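You operate a simulated robot arm through the tools that you are given. There is no shell and no other tool.

You run a simulated two-armed robot. Do the job below in one go: nothing can be reset, and whatever is moved stays where it is left.

TASK
Put the green bearing block that says "No 65" from the top of the tool cart on the steel table top. Put one of the cardboard tubes from the top of the tool cart on top of the yellow paper pack. Shut the bottom cart drawer. Put the blue grease cartridge from the middle shelf of the blue rack on the bench end of the desk. Fetch the buckle from the steel table top and set it on the white job card there. Press the feed zero button three times. Put the green buckle box on the low shelf of the grey table. Close the blue table drawer. Put the fuse carton on the tray of the green shaker away on the second shelf from the top from the bottom of the blue rack. Open the wide grey drawer. Do these in any order. Set down upright: green bearing block, cardboard tube, fuse carton.
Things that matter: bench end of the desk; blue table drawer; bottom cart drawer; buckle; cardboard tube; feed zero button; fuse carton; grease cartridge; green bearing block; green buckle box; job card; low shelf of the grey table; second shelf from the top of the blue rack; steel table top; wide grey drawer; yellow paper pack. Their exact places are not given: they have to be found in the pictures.

It is judged by the outcome, as a careful person would: the job done as asked, and still so three seconds after it is handed in. It fails if anything else is knocked over, pushed out of place, dropped, spilled or broken.

THE ROBOT
Two 7-joint arms with four-finger grippers on one trunk, on a base that moves. Base frame: it is fixed to the floor where the robot stands at the start and does not move with it; the origin is under the middle of the robot, x ahead of it, y to its left, z up. Readings come in cm, rad, newtons and seconds.
The left shoulder is at the start at [4, 18.1, 113], the right one opposite. With the tool pointing down near the work surface each hand reaches from about 30 to 84 cm from the robot's upright axis, wherever it stands, measured 20 degrees to its own side. Places, roughly: bench end of the desk [50, 380, 90]; blue table drawer [-470, 30, 70]; bottom cart drawer [-240, 260, 40]; buckle (5x5x2 cm) [-320, 230, 80]; cardboard tube (5x5x13 cm) [-270, 280, 90]; cardboard tube (5x5x4 cm) [-230, 310, 90]; feed zero button [-250, 90, 110]; fuse carton [-525, 0, 100]; grease cartridge [-200, 325, 100]; green bearing block [-250, 250, 100]; green buckle box [-325, 0, 100]; job card [-300, 225, 75]; low shelf of the grey table [-510, 30, 20]; second shelf from the top of the blue rack [-180, 350, 110]; steel table top [-300, 230, 80]; wide grey drawer [290, 150, 70]; yellow paper pack (7x11x4 cm) [-230, 280, 90]. Payload 3.67 kg a hand.
Tool frame (each hand has its own): the origin (TCP) lies between the finger pads and is the grasp point; the fingertips stand 2.8 cm ahead of it; z points along the fingers, y is the line along which they close. The gripper opens to 11.2 cm; its body begins 7.3 cm behind the TCP.
Orientation is that of the tool frame in the base frame, as a unit quaternion [w, x, y, z]. With the fingers straight down and closing along the base's y, the tool's x points along the base's -x, its y along +y and its z along -z.

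THE INTERFACE
- The arms move only by the tool arm_command. It takes "left_rows", "right_rows" or both (then of equal length, played together; a hand with none holds still); each is one flat list of numbers, 7 for each row, row after row: the shift along the tool's x, y, z in units of 20 mm (1.0 is 20 mm), then the turn, a rotation vector about the tool's x, y, z in units of 6 degrees (1.0 is 6 degrees), then the gripper command, from -1 (fully open) to 1 (shut), values between in proportion. In form: [x, y, z, rx, ry, rz, claw, x, y, z, rx, ry, rz, claw, ...]. A call has 1 to 20 rows; each row shifts and turns the commanded pose from where the row before left it, along the tool's axes as they then stand. A call with a number of a shift or a turn outside -1 to 1 is refused whole. A row lasts 0.2 s, in which the tool goes at most 5 cm and 0.15 rad; a call with a longer step from one row to the next is refused whole, and so is a gripper value outside its range. A pose out of reach is approached as far as the arm can. The call stops where the force on the tool passes 40 N (or 10 N more than at its start, if that is more) or the arm is blocked; 0.2 s more then pass. The fingers move at their own pace (about 7.24 cm/s each) and stop on an object; they squeeze with about 29 N. The grip force told is the motor's: it shows also when the fingers shut on nothing. Time passes only in rows, and 0.2 s behind the last, so rows that do not move let the fingers close. It gives the time, the measured TCP pose, the force on the tool (base axes), the opening and the grip force at its end, in the units of the frame above (readings bear some noise), with the torque about the TCP (base axes, N m) and any sound that the robot's microphone picked up, and new pictures: "pictures" is both (left out), scene, wrist or none (wrist: the cameras of the hands that moved).
- Cameras (640 x 400 px; columns grow to the right, rows downward): "scene" is now at [11.02, 1.23, 136.82]; the picture's right is [0.15, -0.99, 0.00], its down [-0.48, -0.07, -0.87] and it looks along [0.86, 0.13, -0.48] (base axes); focal length 292 px, centre (320, 200). "left" rides on the left gripper at [6, 1.8, -10.4] in its tool frame; the picture's right is [-0.29, 0.96, 0.00], its down [-0.80, -0.24, -0.55] and it looks along [-0.53, -0.16, 0.83] (tool axes); focal length 234 px, centre (320, 200). "right" rides on the right gripper at [6, -1.8, -10.4] in its tool frame; the picture's right is [0.29, 0.96, 0.00], its down [-0.80, 0.24, -0.55] and it looks along [-0.53, 0.16, 0.83] (tool axes); focal length 234 px, centre (320, 200).
- move_column(by): moves the trunk up (or, below 0, down) by that many cm; the arms and the scene camera ride with it, the base frame stays. It gives what a move gives, with no picture.
- roll_base(legs): drives the robot by 1 to 6 legs, each [ahead, left, turn to the left] in cm, cm and rad, along the robot's own axes; the way and the turn of a leg run together, so that a leg with both is an arc; at most 150 cm and 3.142 rad a leg. The arms and the cameras ride along, it lands a little off, and it stops where it bumps. It gives what a move gives, and a new picture of the scene camera.
- aim_head(pan, tilt): turns the head with the scene camera to pan (to the left, within 1.501 rad either way) and tilt (down, from -0.506 to 1.204), counted from straight ahead of the robot. It gives what a move gives, and a new picture of the scene camera.
- locate(camera, pixels): for up to 12 pixels [column, row] of the newest picture of that camera ("zoom" is the newest enlarged one), the place [x, y, z] in the base frame of the surface seen there, good to about 0.3 cm. It takes no simulated time.
- enlarge(camera, box): a new picture of the part [left, top, right, bottom] of that camera's present view, enlarged. It takes no simulated time.
- hand_in(): hands the job in; it is judged then, once.

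Open the grippers and draw the arms clear of the work before you hand the job in, unless the task says otherwise.

The tools are called after "Emit:" by a JSON object that holds its "name" and its "arguments". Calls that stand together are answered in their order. arm_command: Moves the arms, as the interface text tells. Its arguments: {"type":"object","properties":{"left_rows":{"type":"array","items":{"type":"number"}},"right_rows":{"type":"array","items":{"type":"number"}},"pictures":{"type":"string","enum":["both","scene","wrist","none"]}},"required":[]} The other tools are called the same way: move_column (by) moves the trunk up or down; roll_base (legs) drives the base; aim_head (pan, tilt) turns the head that bears the scene camera; locate (camera, pixels) gives the place of the surface under pixels of a picture; enlarge (camera, box) takes an enlarged picture of a part of a camera's view; hand_in () hands the job in.

At the start:

```text
t: 0.0
left_eef_pos: [61.61, 26.02, 115.84]
left_orientation: [0.001, 0.0, 1.0, 0.001]
left_wrist_force: [0.0, 0.2, 0.2]
left_wrist_torque: [0.01, 0.02, 0.02]
left_grip_width: 11.18
left_finger_force: 0.0
right_eef_pos: [55.77, -17.5, 116.8]
right_orientation: [-0.001, 0.0, 1.0, 0.0]
right_wrist_force: [-0.5, -0.3, 0.0]
right_wrist_torque: [0.03, -0.01, 0.02]
right_grip_width: 11.2
right_finger_force: 0.0
trunk travel left (down, up): [-25.0, 26.4]
robot x, y, heading: [0.24, 0.62, 0.003]
head pan, tilt (commanded): [0.152, 0.506]
```

scene: 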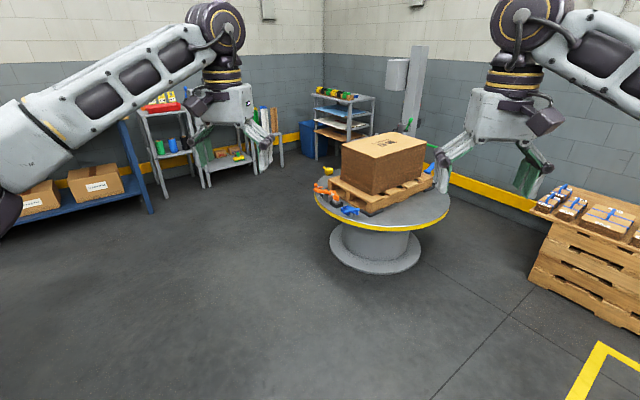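
right: 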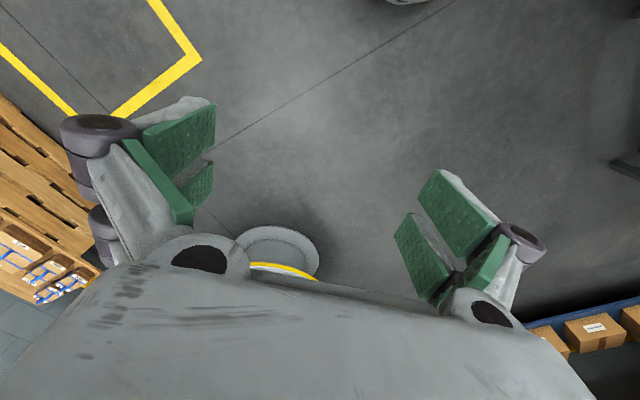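
left: 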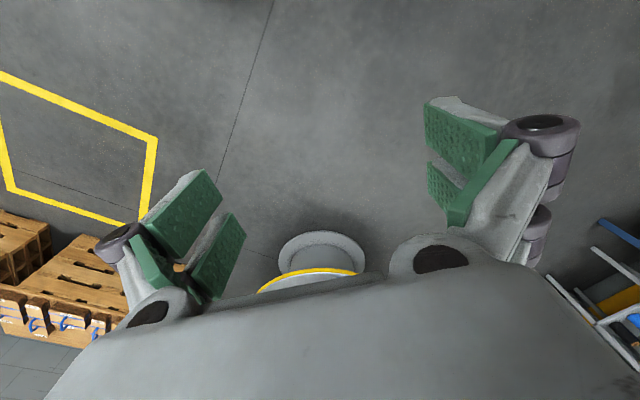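

The first picture shows a round table ahead and racks to the left. I look around with the head to learn the room before driving.

Emit:
{"name": "aim_head", "arguments": {"pan": 1.4, "tilt": 0.3}}

```text
t: 1.4
left_eef_pos: [61.76, 25.88, 115.84]
left_orientation: [0.0, 0.0, 1.0, 0.0]
left_wrist_force: [0.4, 1.0, -0.2]
left_wrist_torque: [0.03, -0.02, 0.0]
left_grip_width: 11.21
left_finger_force: 0.0
right_eef_pos: [55.81, -17.56, 116.73]
right_orientation: [0.0, -0.001, 1.0, 0.0]
right_wrist_force: [0.0, -1.0, -0.5]
right_wrist_torque: [0.0, 0.03, -0.01]
right_grip_width: 11.2
right_finger_force: 0.0
trunk travel left (down, up): [-25.0, 26.4]
robot x, y, heading: [-0.25, -0.13, -0.001]
head pan, tilt (commanded): [1.4, 0.3]
```

scene: 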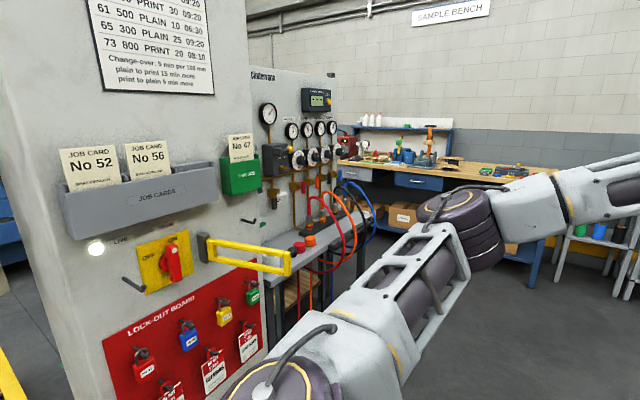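

To the left (around 420,180) is the sample bench, and a lock-out pillar stands close by. I look right next.

Emit:
{"name": "aim_head", "arguments": {"pan": -1.4, "tilt": 0.3}}

Emit:
{"name": "aim_head", "arguments": {"pan": -0.6, "tilt": 0.3}}

Emit:
{"name": "aim_head", "arguments": {"pan": 0.7, "tilt": 0.3}}

```text
t: 3.9
left_eef_pos: [61.73, 26.01, 115.96]
left_orientation: [0.0, 0.0, 1.0, 0.0]
left_wrist_force: [0.4, -0.1, 0.2]
left_wrist_torque: [-0.01, 0.0, 0.04]
left_grip_width: 11.2
left_finger_force: 0.1
right_eef_pos: [55.73, -17.65, 116.85]
right_orientation: [0.0, 0.0, 1.0, 0.0]
right_wrist_force: [0.0, 0.2, 0.5]
right_wrist_torque: [-0.02, -0.01, 0.0]
right_grip_width: 11.2
right_finger_force: 0.0
trunk travel left (down, up): [-25.0, 26.4]
robot x, y, heading: [-0.18, 0.14, 0.001]
head pan, tilt (commanded): [-1.4, 0.3]
```

scene: 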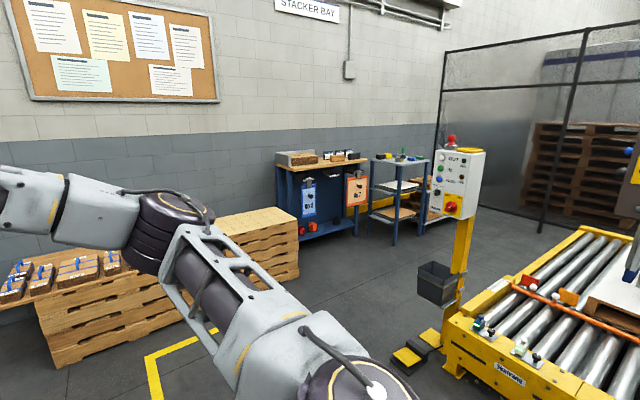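

```text
t: 5.0
left_eef_pos: [61.75, 25.91, 115.96]
left_orientation: [0.0, 0.0, 1.0, 0.0]
left_wrist_force: [-0.1, 1.0, -0.5]
left_wrist_torque: [-0.02, -0.01, 0.03]
left_grip_width: 11.21
left_finger_force: 0.0
right_eef_pos: [55.62, -17.56, 116.74]
right_orientation: [-0.001, 0.0, 1.0, 0.0]
right_wrist_force: [-0.6, 0.4, -0.6]
right_wrist_torque: [0.0, 0.02, -0.03]
right_grip_width: 11.19
right_finger_force: 0.1
trunk travel left (down, up): [-25.0, 26.4]
robot x, y, heading: [0.02, 0.25, -0.001]
head pan, tilt (commanded): [-0.6, 0.3]
```

scene: 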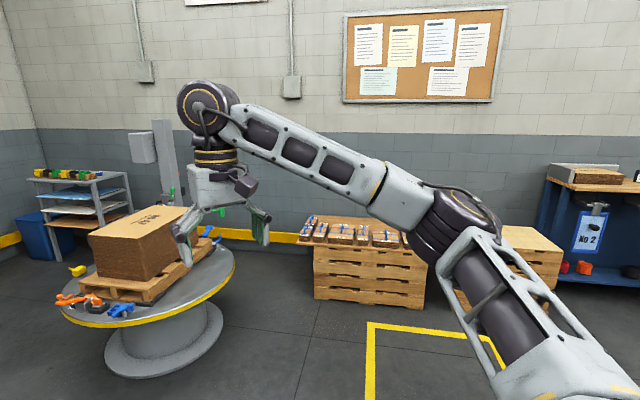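

```text
t: 6.5
left_eef_pos: [61.79, 25.99, 115.87]
left_orientation: [0.0, -0.001, 1.0, 0.0]
left_wrist_force: [1.0, -0.1, -0.8]
left_wrist_torque: [0.02, 0.02, -0.02]
left_grip_width: 11.17
left_finger_force: 0.1
right_eef_pos: [55.83, -17.64, 116.76]
right_orientation: [0.0, 0.0, 1.0, 0.0]
right_wrist_force: [0.1, 0.0, -0.4]
right_wrist_torque: [0.02, 0.0, 0.0]
right_grip_width: 11.21
right_finger_force: 0.1
trunk travel left (down, up): [-25.0, 26.4]
robot x, y, heading: [0.01, 0.18, -0.003]
head pan, tilt (commanded): [0.7, 0.3]
```

scene: 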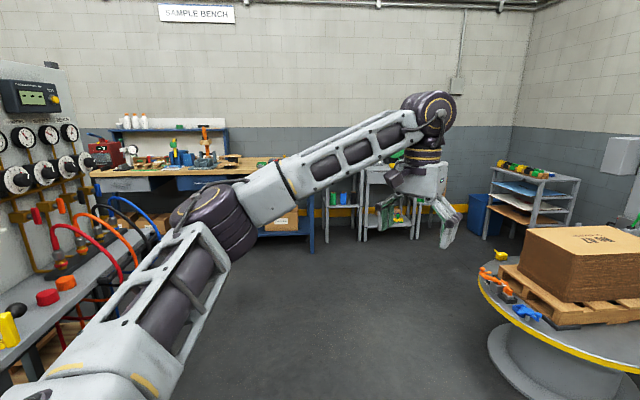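

A grey stand is at (535,195) and the sample bench at (180,165). I enlarge those parts to identify the wide grey drawer and the bench end.

Emit:
{"name": "enlarge", "arguments": {"camera": "scene", "box": [440, 130, 640, 260]}}

Emit:
{"name": "enlarge", "arguments": {"camera": "scene", "box": [80, 90, 300, 230]}}

Emit:
{"name": "locate", "arguments": {"camera": "scene", "pixels": [[535, 195], [530, 165], [500, 205], [570, 210], [120, 185], [200, 183], [240, 163], [330, 200], [150, 165], [410, 260], [210, 230], [500, 340]]}}

```text
3.08 times, centred on (540, 195) of scene
```

zoom: 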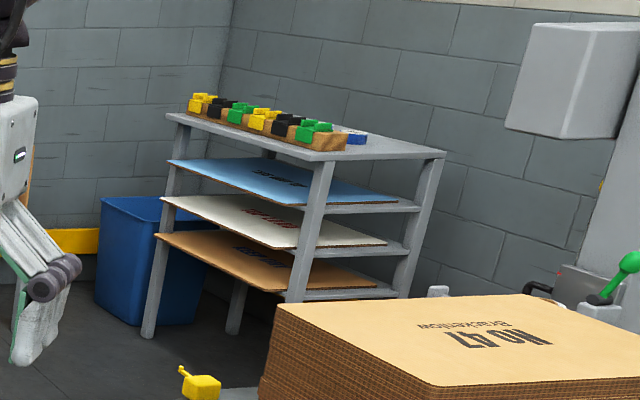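

```text
2.86 times, centred on (190, 160) of scene
```

zoom: 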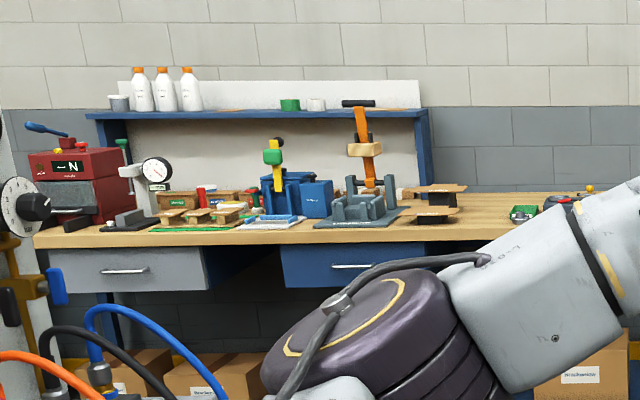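

```text
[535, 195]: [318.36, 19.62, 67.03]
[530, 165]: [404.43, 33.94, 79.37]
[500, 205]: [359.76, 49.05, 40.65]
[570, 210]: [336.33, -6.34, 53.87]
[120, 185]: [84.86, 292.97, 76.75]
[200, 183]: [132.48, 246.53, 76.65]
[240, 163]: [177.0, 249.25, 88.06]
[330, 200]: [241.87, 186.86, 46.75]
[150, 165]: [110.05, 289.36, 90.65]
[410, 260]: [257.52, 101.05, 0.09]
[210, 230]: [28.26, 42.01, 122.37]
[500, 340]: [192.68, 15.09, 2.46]
```

The sample bench is angled to my frame. Before turning I check how close the pillar on the left is.

Emit:
{"name": "aim_head", "arguments": {"pan": 1.5, "tilt": 0.6}}

Emit:
{"name": "locate", "arguments": {"camera": "scene", "pixels": [[50, 100], [200, 50], [50, 250], [200, 250], [100, 350], [300, 250], [230, 100], [400, 100], [20, 390], [330, 60]]}}

```text
t: 7.6
left_eef_pos: [61.69, 26.01, 115.9]
left_orientation: [0.001, 0.0, 1.0, 0.0]
left_wrist_force: [-0.5, -0.7, 0.2]
left_wrist_torque: [0.02, -0.01, -0.04]
left_grip_width: 11.2
left_finger_force: 0.0
right_eef_pos: [55.73, -17.65, 116.8]
right_orientation: [0.0, 0.0, 1.0, 0.0]
right_wrist_force: [0.6, 0.8, -0.1]
right_wrist_torque: [0.03, 0.01, 0.02]
right_grip_width: 11.21
right_finger_force: 0.0
trunk travel left (down, up): [-25.0, 26.4]
robot x, y, heading: [0.2, 0.08, -0.002]
head pan, tilt (commanded): [1.499, 0.6]
```

scene: 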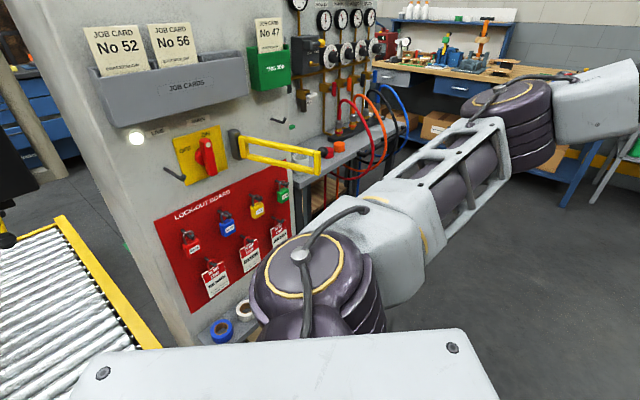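

```text
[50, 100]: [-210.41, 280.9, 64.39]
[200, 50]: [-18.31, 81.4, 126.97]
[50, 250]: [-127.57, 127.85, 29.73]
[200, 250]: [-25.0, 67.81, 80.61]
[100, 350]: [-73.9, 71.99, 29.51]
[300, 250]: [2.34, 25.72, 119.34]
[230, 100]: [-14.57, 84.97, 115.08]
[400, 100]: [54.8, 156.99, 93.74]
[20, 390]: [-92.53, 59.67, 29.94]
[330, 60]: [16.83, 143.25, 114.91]
```

The cabinet on the left is 65–80 cm away. I check the clearance on the right as well.

Emit:
{"name": "aim_head", "arguments": {"pan": -1.5, "tilt": 0.6}}

Emit:
{"name": "locate", "arguments": {"camera": "scene", "pixels": [[460, 300], [420, 250], [400, 200], [350, 330], [500, 350], [600, 250], [600, 380], [300, 150], [200, 120], [350, 200], [470, 120], [100, 300]]}}

```text
t: 10.2
left_eef_pos: [61.83, 26.02, 115.85]
left_orientation: [-0.001, -0.001, 1.0, 0.0]
left_wrist_force: [0.9, 0.8, 0.2]
left_wrist_torque: [0.03, -0.01, -0.01]
left_grip_width: 11.22
left_finger_force: 0.0
right_eef_pos: [55.75, -17.5, 116.82]
right_orientation: [0.0, 0.0, 1.0, -0.001]
right_wrist_force: [0.5, 0.6, 0.6]
right_wrist_torque: [0.0, -0.01, 0.0]
right_grip_width: 11.18
right_finger_force: 0.0
trunk travel left (down, up): [-25.0, 26.4]
robot x, y, heading: [0.06, -0.26, -0.001]
head pan, tilt (commanded): [-1.499, 0.6]
```

scene: 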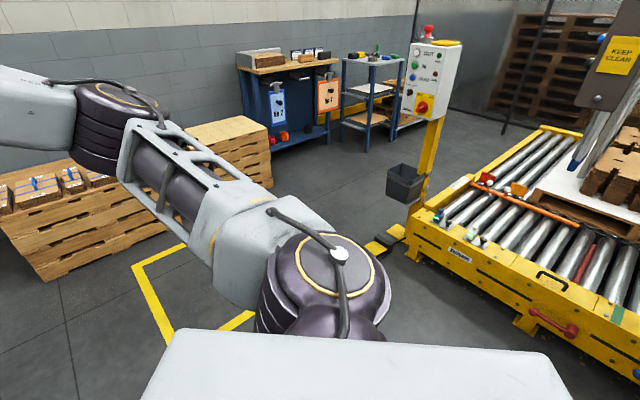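

```text
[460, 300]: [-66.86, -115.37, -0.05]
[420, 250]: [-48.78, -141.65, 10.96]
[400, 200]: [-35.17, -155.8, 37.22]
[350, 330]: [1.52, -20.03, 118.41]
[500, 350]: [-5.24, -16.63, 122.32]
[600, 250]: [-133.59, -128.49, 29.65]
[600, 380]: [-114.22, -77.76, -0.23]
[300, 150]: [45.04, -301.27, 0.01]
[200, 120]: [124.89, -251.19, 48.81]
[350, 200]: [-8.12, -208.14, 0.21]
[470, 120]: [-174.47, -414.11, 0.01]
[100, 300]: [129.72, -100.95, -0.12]
```

The floor around me is clear to about 65 cm on each side. I tuck both arms back toward the body before turning.

Emit:
{"name": "arm_command", "arguments": {"left_rows": [1, 0, 0, 0, 0, 0, 0, 1, 0, 0, 0, 0, 0, 0, 1, 0, 0, 0, 0, 0, 0, 1, 0, 0, 0, 0, 0, 0, 1, 0, 0, 0, 0, 0, 0, 1, 0, 0, 0, 0, 0, 0, 1, 0, 0, 0, 0, 0, 0, 1, 0, 0, 0, 0, 0, 0, 1, 0, 0, 0, 0, 0, 0, 1, 0, 0, 0, 0, 0, 0, 1, 0, 0, 0, 0, 0, 0], "right_rows": [1, 0, 0, 0, 0, 0, 0, 1, 0, 0, 0, 0, 0, 0, 1, 0, 0, 0, 0, 0, 0, 1, 0, 0, 0, 0, 0, 0, 1, 0, 0, 0, 0, 0, 0, 1, 0, 0, 0, 0, 0, 0, 1, 0, 0, 0, 0, 0, 0, 1, 0, 0, 0, 0, 0, 0, 1, 0, 0, 0, 0, 0, 0, 0, 0, 0, 0, 0, 0, 0, 0, 0, 0, 0, 0, 0, 0], "pictures": "none"}}

```text
t: 12.6
left_eef_pos: [39.72, 26.3, 115.7]
left_orientation: [0.0, 0.001, 1.0, 0.0]
left_wrist_force: [-0.6, 0.5, 0.4]
left_wrist_torque: [0.04, -0.01, 0.01]
left_grip_width: 5.59
left_finger_force: 0.0
right_eef_pos: [37.63, -17.51, 116.84]
right_orientation: [0.0, 0.0, 1.0, 0.001]
right_wrist_force: [0.4, 0.1, -1.2]
right_wrist_torque: [-0.02, -0.04, -0.03]
right_grip_width: 5.61
right_finger_force: 0.0
trunk travel left (down, up): [-25.0, 26.4]
robot x, y, heading: [0.11, 0.22, 0.005]
head pan, tilt (commanded): [-1.499, 0.6]
```

The arms are now tucked at about 38 cm. I move a little ahead and right for room, then turn left by 2.4 rad to see what is behind.

Emit:
{"name": "roll_base", "arguments": {"legs": [[20, -40, 0], [0, 0, -1.57]]}}

Emit:
{"name": "aim_head", "arguments": {"pan": -0.9, "tilt": 0.3}}

Emit:
{"name": "roll_base", "arguments": {"legs": [[0, 0, -1.57]]}}

Emit:
{"name": "aim_head", "arguments": {"pan": 0.0, "tilt": 0.3}}

```text
t: 19.6
left_eef_pos: [44.49, -81.04, 115.72]
left_orientation: [0.0, 0.72, 0.694, 0.0]
left_wrist_force: [-0.5, -0.4, 0.6]
left_wrist_torque: [0.01, 0.0, 0.02]
left_grip_width: 5.59
left_finger_force: 0.0
right_eef_pos: [0.8, -77.25, 116.76]
right_orientation: [0.0, 0.72, 0.694, 0.001]
right_wrist_force: [0.1, -1.1, -0.4]
right_wrist_torque: [-0.05, -0.01, -0.02]
right_grip_width: 5.59
right_finger_force: 0.0
trunk travel left (down, up): [-25.0, 26.4]
robot x, y, heading: [19.84, -40.33, -1.608]
head pan, tilt (commanded): [-1.499, 0.6]
```

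scene: 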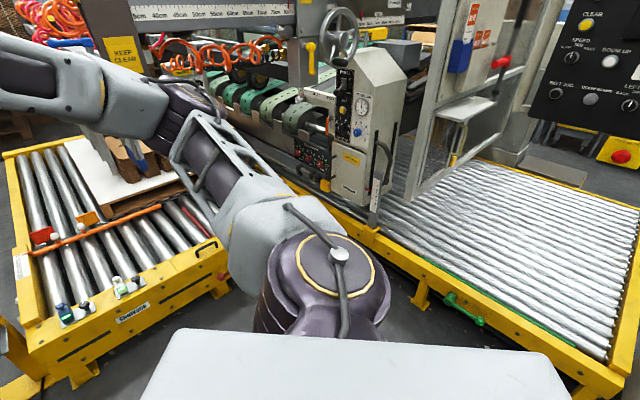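

```text
t: 20.6
left_eef_pos: [44.26, -81.06, 115.81]
left_orientation: [0.0, 0.721, 0.693, 0.001]
left_wrist_force: [0.2, 0.4, -0.2]
left_wrist_torque: [0.01, 0.0, 0.01]
left_grip_width: 5.61
left_finger_force: 0.0
right_eef_pos: [0.8, -77.29, 116.72]
right_orientation: [0.0, 0.72, 0.694, 0.0]
right_wrist_force: [0.6, 0.6, 0.6]
right_wrist_torque: [-0.02, -0.03, 0.05]
right_grip_width: 5.6
right_finger_force: 0.1
trunk travel left (down, up): [-25.0, 26.4]
robot x, y, heading: [19.9, -40.18, -1.609]
head pan, tilt (commanded): [-0.901, 0.3]
```

scene: 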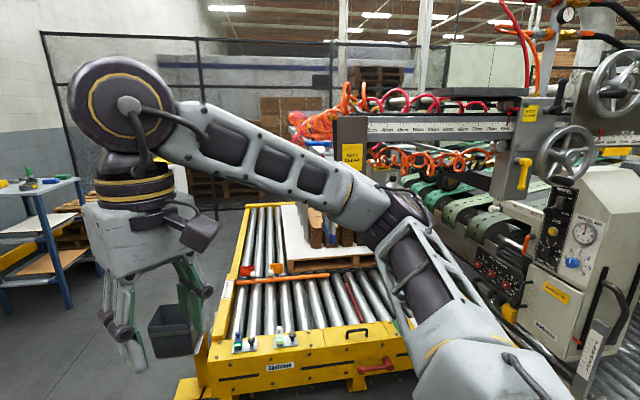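

```text
t: 25.2
left_eef_pos: [-20.79, -64.96, 115.81]
left_orientation: [0.0, 1.0, -0.017, 0.0]
left_wrist_force: [0.0, -0.1, 0.4]
left_wrist_torque: [-0.01, -0.02, 0.0]
left_grip_width: 5.63
left_finger_force: 0.0
right_eef_pos: [-17.31, -21.39, 116.73]
right_orientation: [-0.001, 1.0, -0.017, 0.0]
right_wrist_force: [0.3, -0.4, -0.6]
right_wrist_torque: [0.0, 0.04, 0.02]
right_grip_width: 5.59
right_finger_force: 0.1
trunk travel left (down, up): [-25.0, 26.4]
robot x, y, heading: [19.9, -40.12, 3.11]
head pan, tilt (commanded): [-0.901, 0.3]
```

scene: 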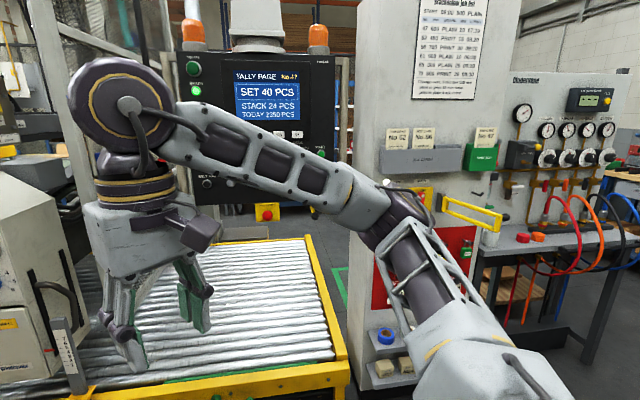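

```text
t: 26.4
left_eef_pos: [-20.87, -65.06, 115.74]
left_orientation: [0.0, 1.0, -0.018, -0.001]
left_wrist_force: [-0.3, -0.5, -0.4]
left_wrist_torque: [-0.01, -0.01, 0.0]
left_grip_width: 5.61
left_finger_force: 0.0
right_eef_pos: [-17.34, -21.46, 116.86]
right_orientation: [0.0, 1.0, -0.018, 0.001]
right_wrist_force: [-0.3, -0.2, 0.1]
right_wrist_torque: [-0.03, 0.02, -0.03]
right_grip_width: 5.6
right_finger_force: 0.1
trunk travel left (down, up): [-25.0, 26.4]
robot x, y, heading: [20.29, -39.99, 3.103]
head pan, tilt (commanded): [0.0, 0.3]
```

scene: 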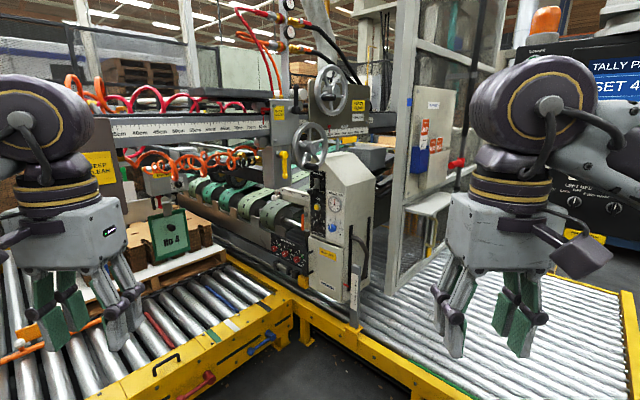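

Behind me is the printer/stacker line; the way to the far area seems to be around the gauge cabinet. I turn toward the sample bench side and drive into the open floor at about (120,100).

Emit:
{"name": "roll_base", "arguments": {"legs": [[0, 0, -2.2], [150, 0, 0]]}}

Emit:
{"name": "aim_head", "arguments": {"pan": -0.6, "tilt": 0.4}}

Emit:
{"name": "aim_head", "arguments": {"pan": 0.2, "tilt": 0.4}}

Emit:
{"name": "aim_head", "arguments": {"pan": 1.1, "tilt": 0.4}}

```text
t: 39.8
left_eef_pos: [116.85, 123.16, 115.7]
left_orientation: [0.0, -0.433, 0.901, 0.0]
left_wrist_force: [-0.5, 0.0, 0.4]
left_wrist_torque: [0.01, -0.01, -0.02]
left_grip_width: 5.6
left_finger_force: 0.1
right_eef_pos: [149.7, 94.36, 116.74]
right_orientation: [0.0, -0.433, 0.901, 0.0]
right_wrist_force: [-0.9, 0.1, 0.3]
right_wrist_torque: [0.02, 0.02, 0.0]
right_grip_width: 5.64
right_finger_force: 0.0
trunk travel left (down, up): [-25.0, 26.4]
robot x, y, heading: [112.56, 75.75, 0.894]
head pan, tilt (commanded): [0.0, 0.3]
```

scene: 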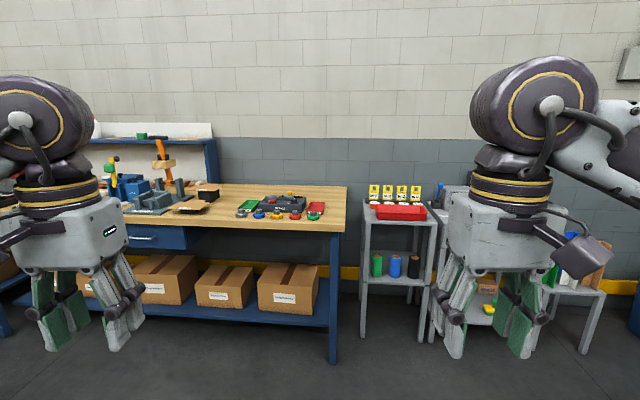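

```text
t: 40.8
left_eef_pos: [116.96, 123.01, 115.77]
left_orientation: [0.0, -0.433, 0.901, 0.0]
left_wrist_force: [-0.2, -0.5, -0.6]
left_wrist_torque: [0.0, 0.0, 0.04]
left_grip_width: 5.59
left_finger_force: 0.1
right_eef_pos: [149.85, 94.35, 116.78]
right_orientation: [0.0, -0.433, 0.901, -0.001]
right_wrist_force: [0.3, 0.1, -0.9]
right_wrist_torque: [0.03, 0.0, 0.01]
right_grip_width: 5.59
right_finger_force: 0.0
trunk travel left (down, up): [-25.0, 26.4]
robot x, y, heading: [112.49, 75.58, 0.901]
head pan, tilt (commanded): [-0.6, 0.4]
```

scene: 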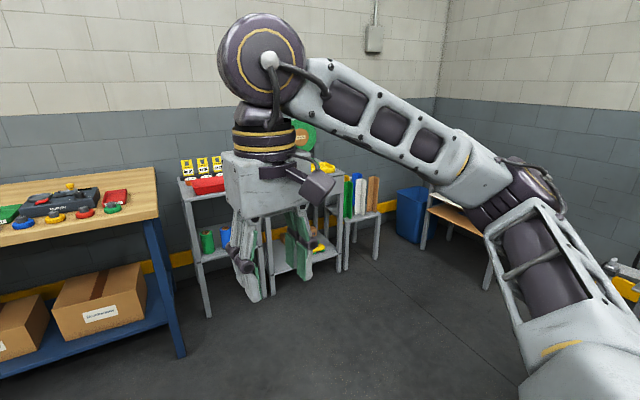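

```text
t: 42.0
left_eef_pos: [116.81, 123.08, 115.59]
left_orientation: [0.0, -0.433, 0.901, 0.0]
left_wrist_force: [0.7, 0.5, -0.4]
left_wrist_torque: [0.0, 0.02, 0.01]
left_grip_width: 5.61
left_finger_force: 0.2
right_eef_pos: [149.8, 94.22, 116.82]
right_orientation: [0.0, -0.432, 0.902, -0.001]
right_wrist_force: [0.9, -0.5, -0.6]
right_wrist_torque: [0.0, 0.0, 0.01]
right_grip_width: 5.57
right_finger_force: 0.0
trunk travel left (down, up): [-25.0, 26.4]
robot x, y, heading: [112.54, 75.95, 0.897]
head pan, tilt (commanded): [0.201, 0.4]
```

scene: 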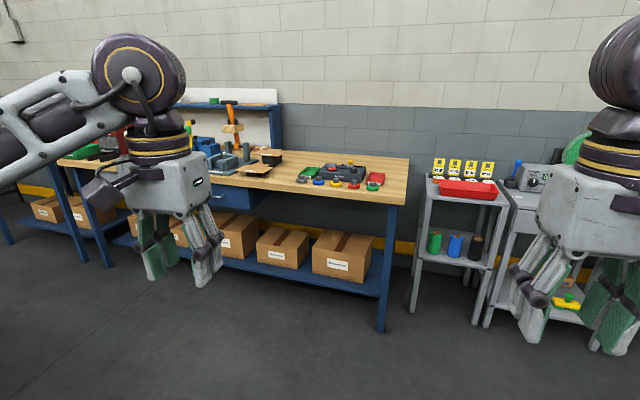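

```text
t: 43.2
left_eef_pos: [116.98, 123.11, 115.67]
left_orientation: [-0.001, -0.433, 0.901, -0.001]
left_wrist_force: [0.3, 0.0, -0.4]
left_wrist_torque: [0.0, 0.01, -0.02]
left_grip_width: 5.62
left_finger_force: 0.1
right_eef_pos: [149.68, 94.26, 116.77]
right_orientation: [0.0, -0.433, 0.902, -0.001]
right_wrist_force: [-0.6, 0.6, 0.3]
right_wrist_torque: [-0.01, -0.01, 0.03]
right_grip_width: 5.61
right_finger_force: 0.1
trunk travel left (down, up): [-25.0, 26.4]
robot x, y, heading: [112.74, 75.96, 0.891]
head pan, tilt (commanded): [1.1, 0.4]
```

scene: 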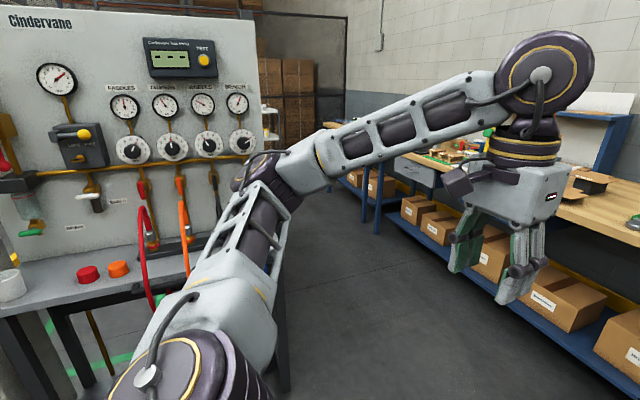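

The grey stand behind my right hand (near 520,200 at pan 0.2) may hold the wide grey drawer. I turn the robot a little toward it to get a clear view.

Emit:
{"name": "roll_base", "arguments": {"legs": [[0, 0, -0.45], [50, 0, 0]]}}

Emit:
{"name": "aim_head", "arguments": {"pan": 0.1, "tilt": 0.45}}

```text
t: 47.7
left_eef_pos: [183.63, 137.88, 115.7]
left_orientation: [0.0, -0.218, 0.976, -0.001]
left_wrist_force: [0.6, -0.3, -1.3]
left_wrist_torque: [0.01, 0.02, 0.0]
left_grip_width: 5.58
left_finger_force: 0.1
right_eef_pos: [200.54, 97.41, 116.82]
right_orientation: [-0.001, -0.219, 0.976, 0.0]
right_wrist_force: [0.7, -0.6, 0.0]
right_wrist_torque: [-0.03, 0.02, 0.07]
right_grip_width: 5.58
right_finger_force: 0.1
trunk travel left (down, up): [-25.0, 26.4]
robot x, y, heading: [159.31, 97.13, 0.439]
head pan, tilt (commanded): [1.1, 0.4]
```

scene: 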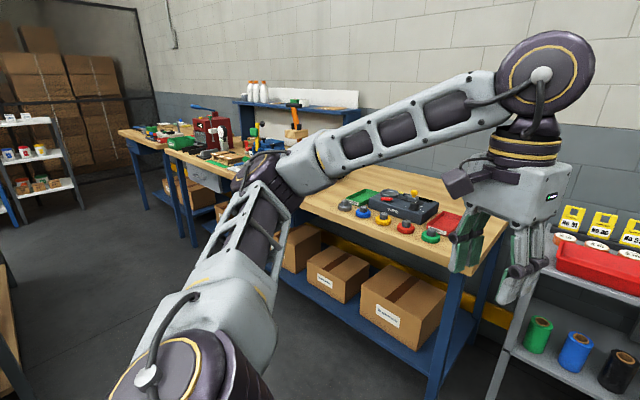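

```text
t: 49.0
left_eef_pos: [183.76, 137.88, 115.77]
left_orientation: [0.001, -0.218, 0.976, 0.0]
left_wrist_force: [-0.7, 0.2, -0.1]
left_wrist_torque: [0.04, 0.02, -0.03]
left_grip_width: 5.6
left_finger_force: 0.1
right_eef_pos: [200.52, 97.47, 116.7]
right_orientation: [0.001, -0.218, 0.976, 0.001]
right_wrist_force: [0.0, 0.5, 0.1]
right_wrist_torque: [0.0, 0.02, 0.01]
right_grip_width: 5.61
right_finger_force: 0.1
trunk travel left (down, up): [-25.0, 26.4]
robot x, y, heading: [158.99, 97.39, 0.446]
head pan, tilt (commanded): [0.099, 0.45]
```

scene: 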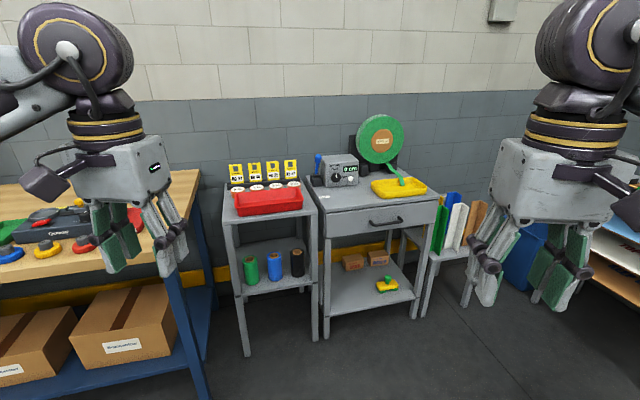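

The grey cabinet with one drawer and a black handle at (385,222) is ahead. I locate its features.

Emit:
{"name": "locate", "arguments": {"camera": "scene", "pixels": [[386, 222], [372, 225], [400, 220], [340, 222], [430, 212], [380, 205], [385, 280], [330, 240], [424, 240], [350, 180], [270, 200]]}}

Emit:
{"name": "enlarge", "arguments": {"camera": "scene", "box": [290, 110, 480, 230]}}

```text
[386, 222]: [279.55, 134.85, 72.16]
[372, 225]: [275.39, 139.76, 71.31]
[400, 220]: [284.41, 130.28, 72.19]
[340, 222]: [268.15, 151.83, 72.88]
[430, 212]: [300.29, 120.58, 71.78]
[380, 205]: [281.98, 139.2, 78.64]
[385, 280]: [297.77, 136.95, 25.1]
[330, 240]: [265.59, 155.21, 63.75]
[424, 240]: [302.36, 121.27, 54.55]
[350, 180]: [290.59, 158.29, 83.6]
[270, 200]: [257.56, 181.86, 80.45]
```

```text
3.33 times, centred on (385, 170) of scene
```

zoom: 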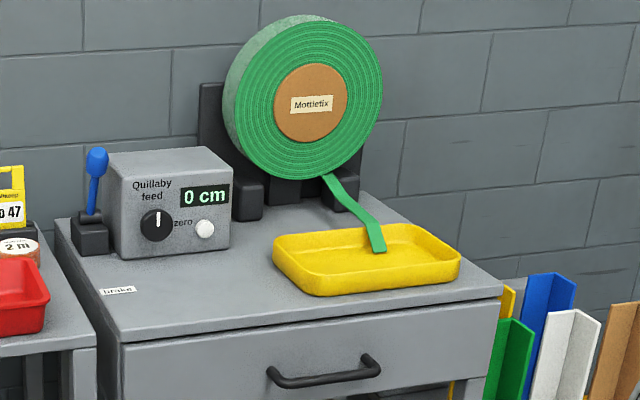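

The drawer face runs along direction (0.72,−0.70) with handle centre near (280,135,72). I position the robot squarely in front with the handle ahead of my right hand.

Emit:
{"name": "roll_base", "arguments": {"legs": [[54.5, -22.3, 0], [0, 0, 0.344]]}}

Emit:
{"name": "aim_head", "arguments": {"pan": -0.1, "tilt": 0.75}}

```text
t: 53.5
left_eef_pos: [230.39, 146.61, 115.75]
left_orientation: [0.0, -0.369, 0.93, 0.0]
left_wrist_force: [-0.6, -0.2, 0.0]
left_wrist_torque: [-0.02, 0.02, 0.03]
left_grip_width: 5.61
left_finger_force: 0.0
right_eef_pos: [258.87, 113.52, 116.73]
right_orientation: [0.0, -0.369, 0.929, 0.0]
right_wrist_force: [-0.3, -0.4, -0.6]
right_wrist_torque: [-0.02, -0.01, -0.02]
right_grip_width: 5.61
right_finger_force: 0.2
trunk travel left (down, up): [-25.0, 26.4]
robot x, y, heading: [219.43, 100.27, 0.757]
head pan, tilt (commanded): [0.099, 0.45]
```

scene: 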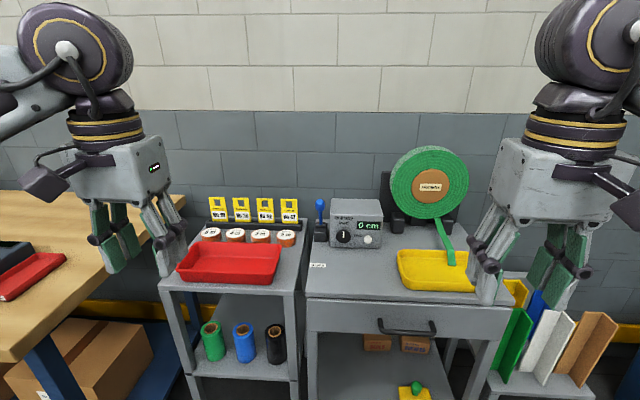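

```text
t: 54.4
left_eef_pos: [230.34, 146.55, 115.71]
left_orientation: [0.0, -0.369, 0.929, 0.0]
left_wrist_force: [-0.4, -0.4, 0.2]
left_wrist_torque: [-0.01, 0.0, -0.03]
left_grip_width: 5.6
left_finger_force: 0.0
right_eef_pos: [258.82, 113.46, 116.78]
right_orientation: [0.0, -0.368, 0.93, 0.0]
right_wrist_force: [-0.2, -0.8, 0.5]
right_wrist_torque: [0.0, 0.0, 0.01]
right_grip_width: 5.58
right_finger_force: 0.1
trunk travel left (down, up): [-25.0, 26.4]
robot x, y, heading: [220.1, 100.18, 0.755]
head pan, tilt (commanded): [-0.099, 0.75]
```

scene: 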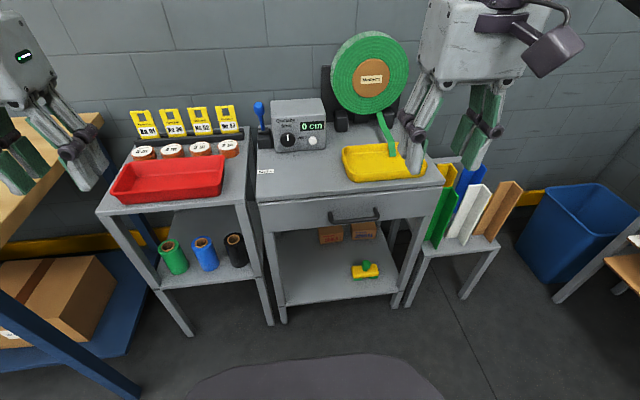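

The handle is at (354,215). I locate its ends and the face precisely.

Emit:
{"name": "enlarge", "arguments": {"camera": "scene", "box": [260, 180, 440, 290]}}

Emit:
{"name": "locate", "arguments": {"camera": "scene", "pixels": [[332, 219], [354, 217], [376, 213], [275, 225], [430, 205], [300, 219], [410, 208], [258, 195], [441, 184]]}}

```text
3.56 times, centred on (350, 235) of scene
```

zoom: 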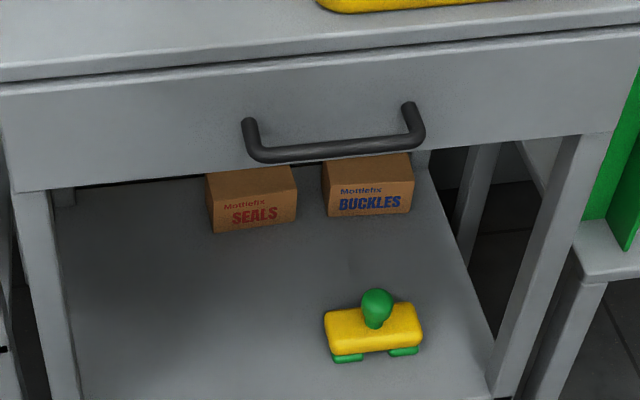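

```text
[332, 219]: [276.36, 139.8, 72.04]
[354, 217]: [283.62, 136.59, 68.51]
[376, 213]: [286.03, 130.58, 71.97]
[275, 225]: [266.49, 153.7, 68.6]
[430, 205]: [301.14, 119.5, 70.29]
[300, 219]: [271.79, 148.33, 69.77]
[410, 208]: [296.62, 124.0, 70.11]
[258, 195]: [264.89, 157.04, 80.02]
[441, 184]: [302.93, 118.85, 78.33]
```

The bar is at zoom (335,150). I locate the bar itself using the zoom.

Emit:
{"name": "locate", "arguments": {"camera": "zoom", "pixels": [[270, 156], [300, 153], [335, 149], [370, 146], [400, 143], [335, 110], [250, 128], [410, 110]]}}

```text
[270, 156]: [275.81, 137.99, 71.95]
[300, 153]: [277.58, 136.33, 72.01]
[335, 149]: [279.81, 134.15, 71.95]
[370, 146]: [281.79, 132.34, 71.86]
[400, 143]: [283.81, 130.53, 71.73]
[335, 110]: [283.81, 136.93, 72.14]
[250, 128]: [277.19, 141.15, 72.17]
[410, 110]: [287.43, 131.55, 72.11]
```

The bar centre is about (280,134.6,71.5), and the face normal heading is 0.79. I extend the right hand a little and turn it to point ahead with fingers closing vertically.

Emit:
{"name": "arm_command", "arguments": {"right_rows": [-1, 0, 0, 0, 0, 1, 0, -1, 0, 0, 0, 0, 1, 0, 0, 1, 0, 0, 0, 1, 0, 0, 1, 0, 0, 0, 1, 0, 0, 1, 0, 0, 0, 1, 0, 0, 1, 0, 0, 0, 1, 0, 0, 0, 0, 0, 0, 1, 0, 0, 0, 0, 0, 0, 1, 0, 0, 0, 0, 0, 0, 1, 0, 0, 0, 0, 0, 0, 1, 0, 0, 0, 0, 0, 0, 1, 0, 0, 0, 0, 0, 0, 1, 0, 0, 0, 0, 0, 0, 1, 0, 0, 0, 0, 0, 0, 1, 0, 0, 0, 0, 0, 0, 1, 0, 0, 1, 0, 0, 0, 0, 0, 0, 1, 0, 0, 0, 0, 0, 0, 1, 0, 0, 0, 0, 0], "pictures": "none"}}

```text
t: 58.1
left_eef_pos: [230.36, 146.59, 115.64]
left_orientation: [0.0, -0.368, 0.93, -0.001]
left_wrist_force: [0.5, 0.3, -0.2]
left_wrist_torque: [-0.02, -0.04, -0.02]
left_grip_width: 5.59
left_finger_force: 0.1
right_eef_pos: [263.24, 127.58, 116.69]
right_orientation: [-0.001, 0.396, 0.918, 0.0]
right_wrist_force: [-0.5, -0.3, 0.2]
right_wrist_torque: [-0.03, 0.0, 0.01]
right_grip_width: 5.58
right_finger_force: 0.0
trunk travel left (down, up): [-25.0, 26.4]
robot x, y, heading: [219.37, 100.78, 0.753]
head pan, tilt (commanded): [-0.099, 0.75]
```

The hand now closes along my forward direction. I tilt it up 90° so it points ahead.

Emit:
{"name": "arm_command", "arguments": {"right_rows": [0, 0, 0, -1, 0, 0, 0, 0, 0, 0, -1, 0, 0, 0, 0, 0, 0, -1, 0, 0, 0, 0, 0, 0, -1, 0, 0, 0, 0, 0, 0, -1, 0, 0, 0, 0, 0, 0, -1, 0, 0, 0, 0, 0, 0, -1, 0, 0, 0, 0, 0, 0, -1, 0, 0, 0, 0, 0, 0, -1, 0, 0, 0, 0, 0, 0, -1, 0, 0, 0, 0, 0, 0, -1, 0, 0, 0, 0, 0, 0, -1, 0, 0, 0, 0, 0, 0, -1, 0, 0, 0, 0, 0, 0, -1, 0, 0, 0, 0, 0, 0, -1, 0, 0, 0], "pictures": "both"}}

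```text
t: 61.5
left_eef_pos: [230.26, 146.48, 115.69]
left_orientation: [0.0, -0.369, 0.93, 0.0]
left_wrist_force: [0.4, -0.4, 0.3]
left_wrist_torque: [0.0, 0.03, 0.0]
left_grip_width: 5.58
left_finger_force: 0.0
right_eef_pos: [263.3, 128.38, 112.55]
right_orientation: [0.262, 0.296, 0.678, 0.62]
right_wrist_force: [-0.2, -1.0, -0.3]
right_wrist_torque: [0.0, -0.02, 0.02]
right_grip_width: 5.59
right_finger_force: 0.0
right hand out of reach, approached as far as the arm can: row 15
trunk travel left (down, up): [-25.0, 26.4]
robot x, y, heading: [219.33, 100.19, 0.758]
head pan, tilt (commanded): [-0.099, 0.75]
stopped in row 15 (right hand): the arm was blocked; the commanded pose is now the measured one
```

scene: 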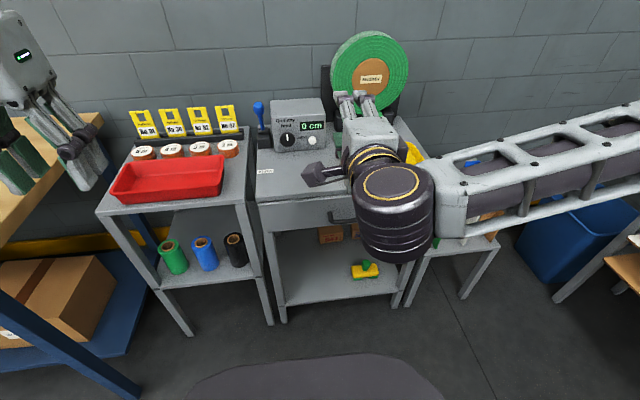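
right: 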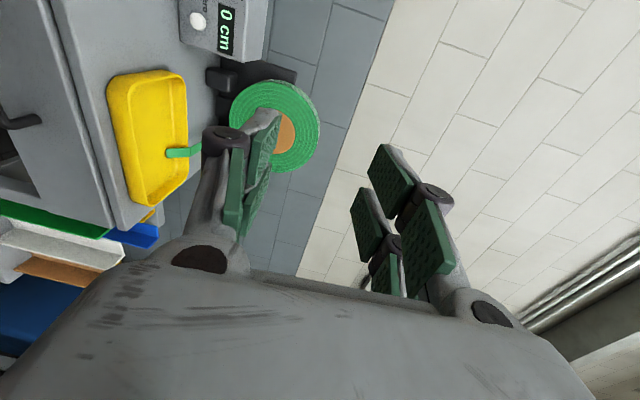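

The right hand points ahead and slightly down, fingers closing vertically, about 20 cm in front of the cabinet. I lower it to the handle height.

Emit:
{"name": "arm_command", "arguments": {"right_rows": [0, -1, 0, 0, 0, 0, 0, 0, -1, 0, 0, 0, 0, 0, 0, -1, 0, 0, 0, 0, 0, 0, -1, 0, 0, 0, 0, 0, 0, -1, 0, 0, 0, 0, 0, 0, -1, 0, 0, 0, 0, 0, 0, -1, 0, 0, 0, 0, 0, 0, -1, 0, 0, 0, 0, 0, 0, -1, 0, 0, 0, 0, 0, 0, -1, 0, 0, 0, 0, 0, 0, -1, 0, 0, 0, 0, 0, 0, -1, 0, 0, 0, 0, 0, 0, -1, 0, 0, 0, 0, 0, 0, -1, 0, 0, 0, 0, 0, 0, -1, 0, 0, 0, 0, 0, 0, -1, 0, 0, 0, 0, 0, 0, -1, 0, 0, 0, 0, 0], "pictures": "both"}}

```text
t: 65.2
left_eef_pos: [230.15, 146.66, 115.76]
left_orientation: [0.0, -0.369, 0.929, 0.0]
left_wrist_force: [-1.4, -0.5, 0.0]
left_wrist_torque: [-0.02, 0.03, -0.01]
left_grip_width: 5.65
left_finger_force: 0.1
right_eef_pos: [255.12, 129.89, 82.84]
right_orientation: [0.264, 0.297, 0.678, 0.618]
right_wrist_force: [-0.2, -0.6, -0.2]
right_wrist_torque: [0.01, 0.0, -0.02]
right_grip_width: 5.61
right_finger_force: 0.0
right hand out of reach, approached as far as the arm can: row 10, 11, 12, 13, 14, 15, 16, 17
trunk travel left (down, up): [-25.0, 26.4]
robot x, y, heading: [219.28, 100.46, 0.756]
head pan, tilt (commanded): [-0.099, 0.75]
```

scene: 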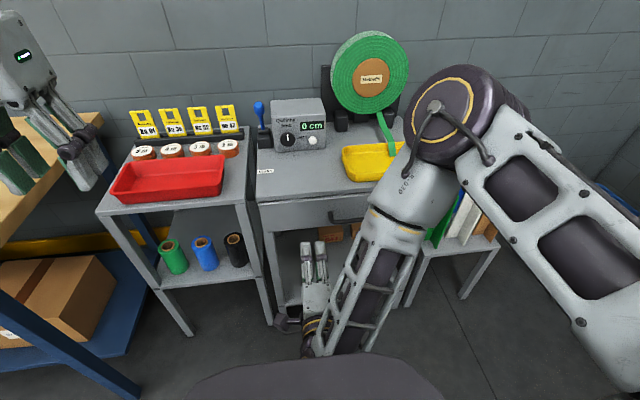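
right: 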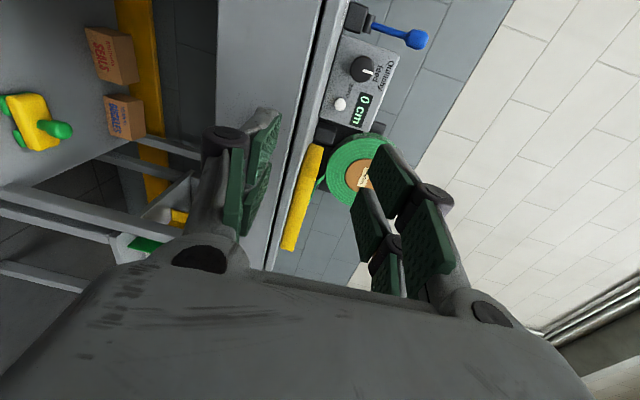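

The right hand is at z=82.8, left of the handle; the arm is limited that low, so I lower the trunk by 11 cm.

Emit:
{"name": "move_column", "arguments": {"by": -11}}

```text
t: 66.6
left_eef_pos: [230.29, 146.54, 104.69]
left_orientation: [0.0, -0.368, 0.93, 0.0]
left_wrist_force: [-0.2, -0.3, -0.2]
left_wrist_torque: [0.02, 0.01, 0.0]
left_grip_width: 5.58
left_finger_force: 0.1
right_eef_pos: [255.06, 129.91, 71.8]
right_orientation: [0.263, 0.297, 0.678, 0.619]
right_wrist_force: [0.5, 1.0, -0.9]
right_wrist_torque: [0.0, 0.01, -0.01]
right_grip_width: 5.61
right_finger_force: 0.0
trunk travel left (down, up): [-14.0, 37.4]
robot x, y, heading: [219.09, 100.57, 0.757]
head pan, tilt (commanded): [-0.099, 0.75]
```

Now at z=71.8. I move right (tool −x) by 14 cm and watch the reading.

Emit:
{"name": "arm_command", "arguments": {"right_rows": [-1, 0, 0, 0, 0, 0, 0, -1, 0, 0, 0, 0, 0, 0, -1, 0, 0, 0, 0, 0, 0, -1, 0, 0, 0, 0, 0, 0], "pictures": "none"}}

```text
t: 67.6
left_eef_pos: [230.27, 146.55, 104.75]
left_orientation: [0.0, -0.369, 0.93, 0.0]
left_wrist_force: [-0.1, -0.5, -0.1]
left_wrist_torque: [0.01, -0.02, 0.02]
left_grip_width: 5.6
left_finger_force: 0.0
right_eef_pos: [256.18, 126.86, 75.16]
right_orientation: [0.264, 0.298, 0.678, 0.618]
right_wrist_force: [-0.2, -0.1, 0.7]
right_wrist_torque: [-0.01, -0.02, 0.01]
right_grip_width: 5.58
right_finger_force: 0.0
right hand out of reach, approached as far as the arm can: row 1, 2, 3, 4
trunk travel left (down, up): [-14.0, 37.4]
robot x, y, heading: [219.44, 100.05, 0.756]
head pan, tilt (commanded): [-0.099, 0.75]
```

Close in, the arm is at its limit; I move ahead along the tool while shifting right, staying short of the bar.

Emit:
{"name": "arm_command", "arguments": {"right_rows": [0, 0, 1, 0, 0, 0, 0, 0, 0, 1, 0, 0, 0, 0, 0, 0, 1, 0, 0, 0, 0, 0, 0, 1, 0, 0, 0, 0, 0, 0, 1, 0, 0, 0, 0], "pictures": "none"}}

```text
t: 68.8
left_eef_pos: [230.24, 146.55, 104.57]
left_orientation: [0.0, -0.369, 0.929, 0.0]
left_wrist_force: [0.4, 0.4, 0.2]
left_wrist_torque: [-0.02, -0.01, -0.01]
left_grip_width: 5.59
left_finger_force: 0.1
right_eef_pos: [261.17, 134.86, 75.36]
right_orientation: [0.265, 0.298, 0.678, 0.617]
right_wrist_force: [-0.7, 0.2, -0.1]
right_wrist_torque: [0.02, 0.01, 0.0]
right_grip_width: 5.61
right_finger_force: 0.1
right hand out of reach, approached as far as the arm can: row 1, 2, 3, 4, 5
trunk travel left (down, up): [-14.0, 37.4]
robot x, y, heading: [219.39, 100.38, 0.751]
head pan, tilt (commanded): [-0.099, 0.75]
```

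The arm keeps reporting its limit in this wrist roll. I try rolling the hand about its own axis (camera below) to see whether the reach is better.

Emit:
{"name": "arm_command", "arguments": {"right_rows": [0, 0, 0, 0, 0, -1, 0, 0, 0, 0, 0, 0, -1, 0, 0, 0, 0, 0, 0, -1, 0, 0, 0, 0, 0, 0, -1, 0, 0, 0, 0, 0, 0, -1, 0, 0, 0, 0, 0, 0, -1, 0, 0, 0, 0, 0, 0, -1, 0, 0, 0, 0, 0, 0, -1, 0, 0, 0, 0, 0, 0, -1, 0, 0, 0, 0, 0, 0, -1, 0, 0, 0, 0, 0, 0, -1, 0, 0, 0, 0, 0, 0, -1, 0, 0, 0, 0, 0, 0, -1, 0, 0, 0, 0, 0, 0, -1, 0, 0, 0, 0, 0, 0, -1, 0], "pictures": "scene"}}

```text
t: 72.0
left_eef_pos: [230.28, 146.63, 104.65]
left_orientation: [0.0, -0.368, 0.93, -0.001]
left_wrist_force: [0.3, -0.6, 0.4]
left_wrist_torque: [-0.01, -0.03, 0.01]
left_grip_width: 5.6
left_finger_force: 0.1
right_eef_pos: [261.3, 134.94, 75.6]
right_orientation: [0.624, -0.27, 0.69, 0.25]
right_wrist_force: [0.0, 0.0, -0.4]
right_wrist_torque: [0.03, 0.04, 0.02]
right_grip_width: 5.6
right_finger_force: 0.0
trunk travel left (down, up): [-14.0, 37.4]
robot x, y, heading: [219.1, 100.54, 0.754]
head pan, tilt (commanded): [-0.099, 0.75]
```

scene: 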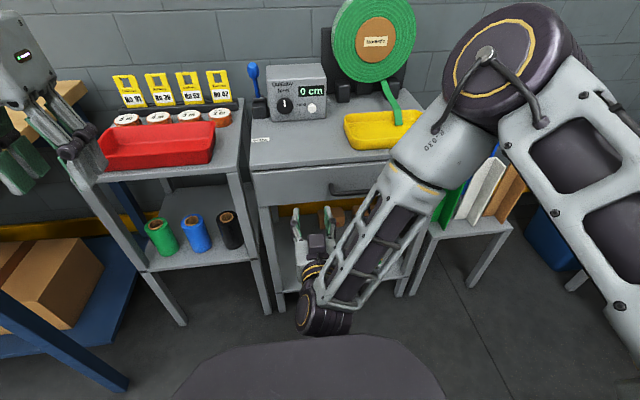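

This roll is reachable. I continue the roll another 90° so the camera is on the right and the fingers close vertically.

Emit:
{"name": "arm_command", "arguments": {"right_rows": [0, 0, 0, 0, 0, -1, 0, 0, 0, 0, 0, 0, -1, 0, 0, 0, 0, 0, 0, -1, 0, 0, 0, 0, 0, 0, -1, 0, 0, 0, 0, 0, 0, -1, 0, 0, 0, 0, 0, 0, -1, 0, 0, 0, 0, 0, 0, -1, 0, 0, 0, 0, 0, 0, -1, 0, 0, 0, 0, 0, 0, -1, 0, 0, 0, 0, 0, 0, -1, 0, 0, 0, 0, 0, 0, -1, 0, 0, 0, 0, 0, 0, -1, 0, 0, 0, 0, 0, 0, -1, 0, 0, 0, 0, 0, 0, -1, 0, 0, 0, 0, 0, 0, -1, 0], "pictures": "scene"}}

```text
t: 75.2
left_eef_pos: [230.27, 146.6, 104.7]
left_orientation: [0.0, -0.369, 0.929, 0.0]
left_wrist_force: [-0.1, 0.3, 0.2]
left_wrist_torque: [-0.03, -0.01, 0.0]
left_grip_width: 5.61
left_finger_force: 0.0
right_eef_pos: [261.29, 135.08, 75.61]
right_orientation: [-0.618, 0.679, -0.296, 0.265]
right_wrist_force: [-1.1, 0.1, -0.9]
right_wrist_torque: [0.02, 0.01, 0.0]
right_grip_width: 5.61
right_finger_force: 0.2
trunk travel left (down, up): [-14.0, 37.4]
robot x, y, heading: [219.09, 100.33, 0.752]
head pan, tilt (commanded): [-0.099, 0.75]
```

scene: 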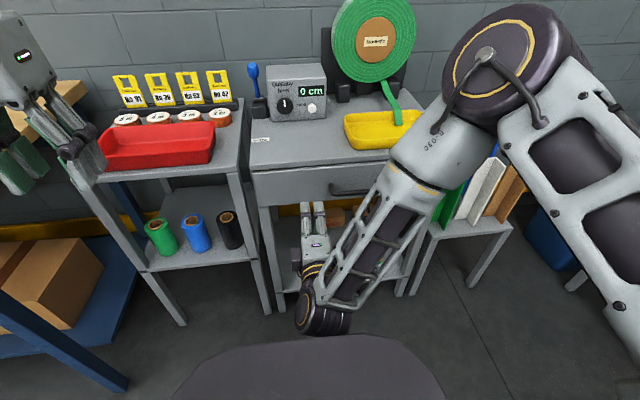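

Now the hand points ahead (pose reachable). I shift right 13 cm and down 2.7 cm to line up with the bar before moving in.

Emit:
{"name": "arm_command", "arguments": {"right_rows": [0.95, 0.19, 0, 0, 0, 0, -0.2, 0.95, 0.19, 0, 0, 0, 0, -0.2, 0.95, 0.19, 0, 0, 0, 0, -0.2, 0.95, 0.19, 0, 0, 0, 0, -0.2, 0.95, 0.19, 0, 0, 0, 0, -0.2, 0.95, 0.19, 0, 0, 0, 0, -0.2, 0.95, 0.19, 0, 0, 0, 0, -0.2, 0, 0, 0, 0.45, 0, 0, -0.2, 0, 0, 0, 0.45, 0, 0, -0.2], "pictures": "both"}}

```text
t: 77.2
left_eef_pos: [230.16, 146.51, 104.59]
left_orientation: [0.0, -0.369, 0.929, 0.0]
left_wrist_force: [-0.5, 0.6, 0.7]
left_wrist_torque: [-0.02, -0.02, 0.01]
left_grip_width: 5.6
left_finger_force: 0.1
right_eef_pos: [259.86, 131.39, 79.7]
right_orientation: [0.649, -0.648, 0.286, -0.278]
right_wrist_force: [-0.4, -0.4, 0.5]
right_wrist_torque: [-0.01, 0.0, 0.03]
right_grip_width: 6.72
right_finger_force: 0.0
right hand out of reach, approached as far as the arm can: row 1, 2, 3, 4, 5, 6, 7, 8, 9
trunk travel left (down, up): [-14.0, 37.4]
robot x, y, heading: [219.16, 100.49, 0.759]
head pan, tilt (commanded): [-0.099, 0.75]
```

scene: 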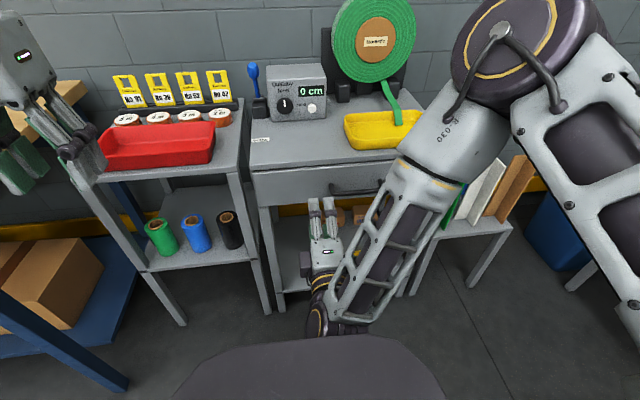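
right: 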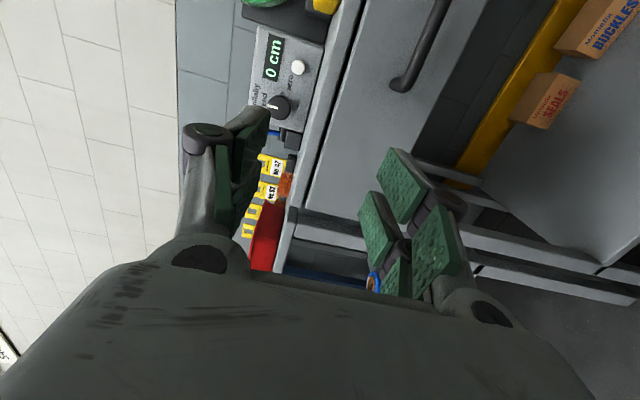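

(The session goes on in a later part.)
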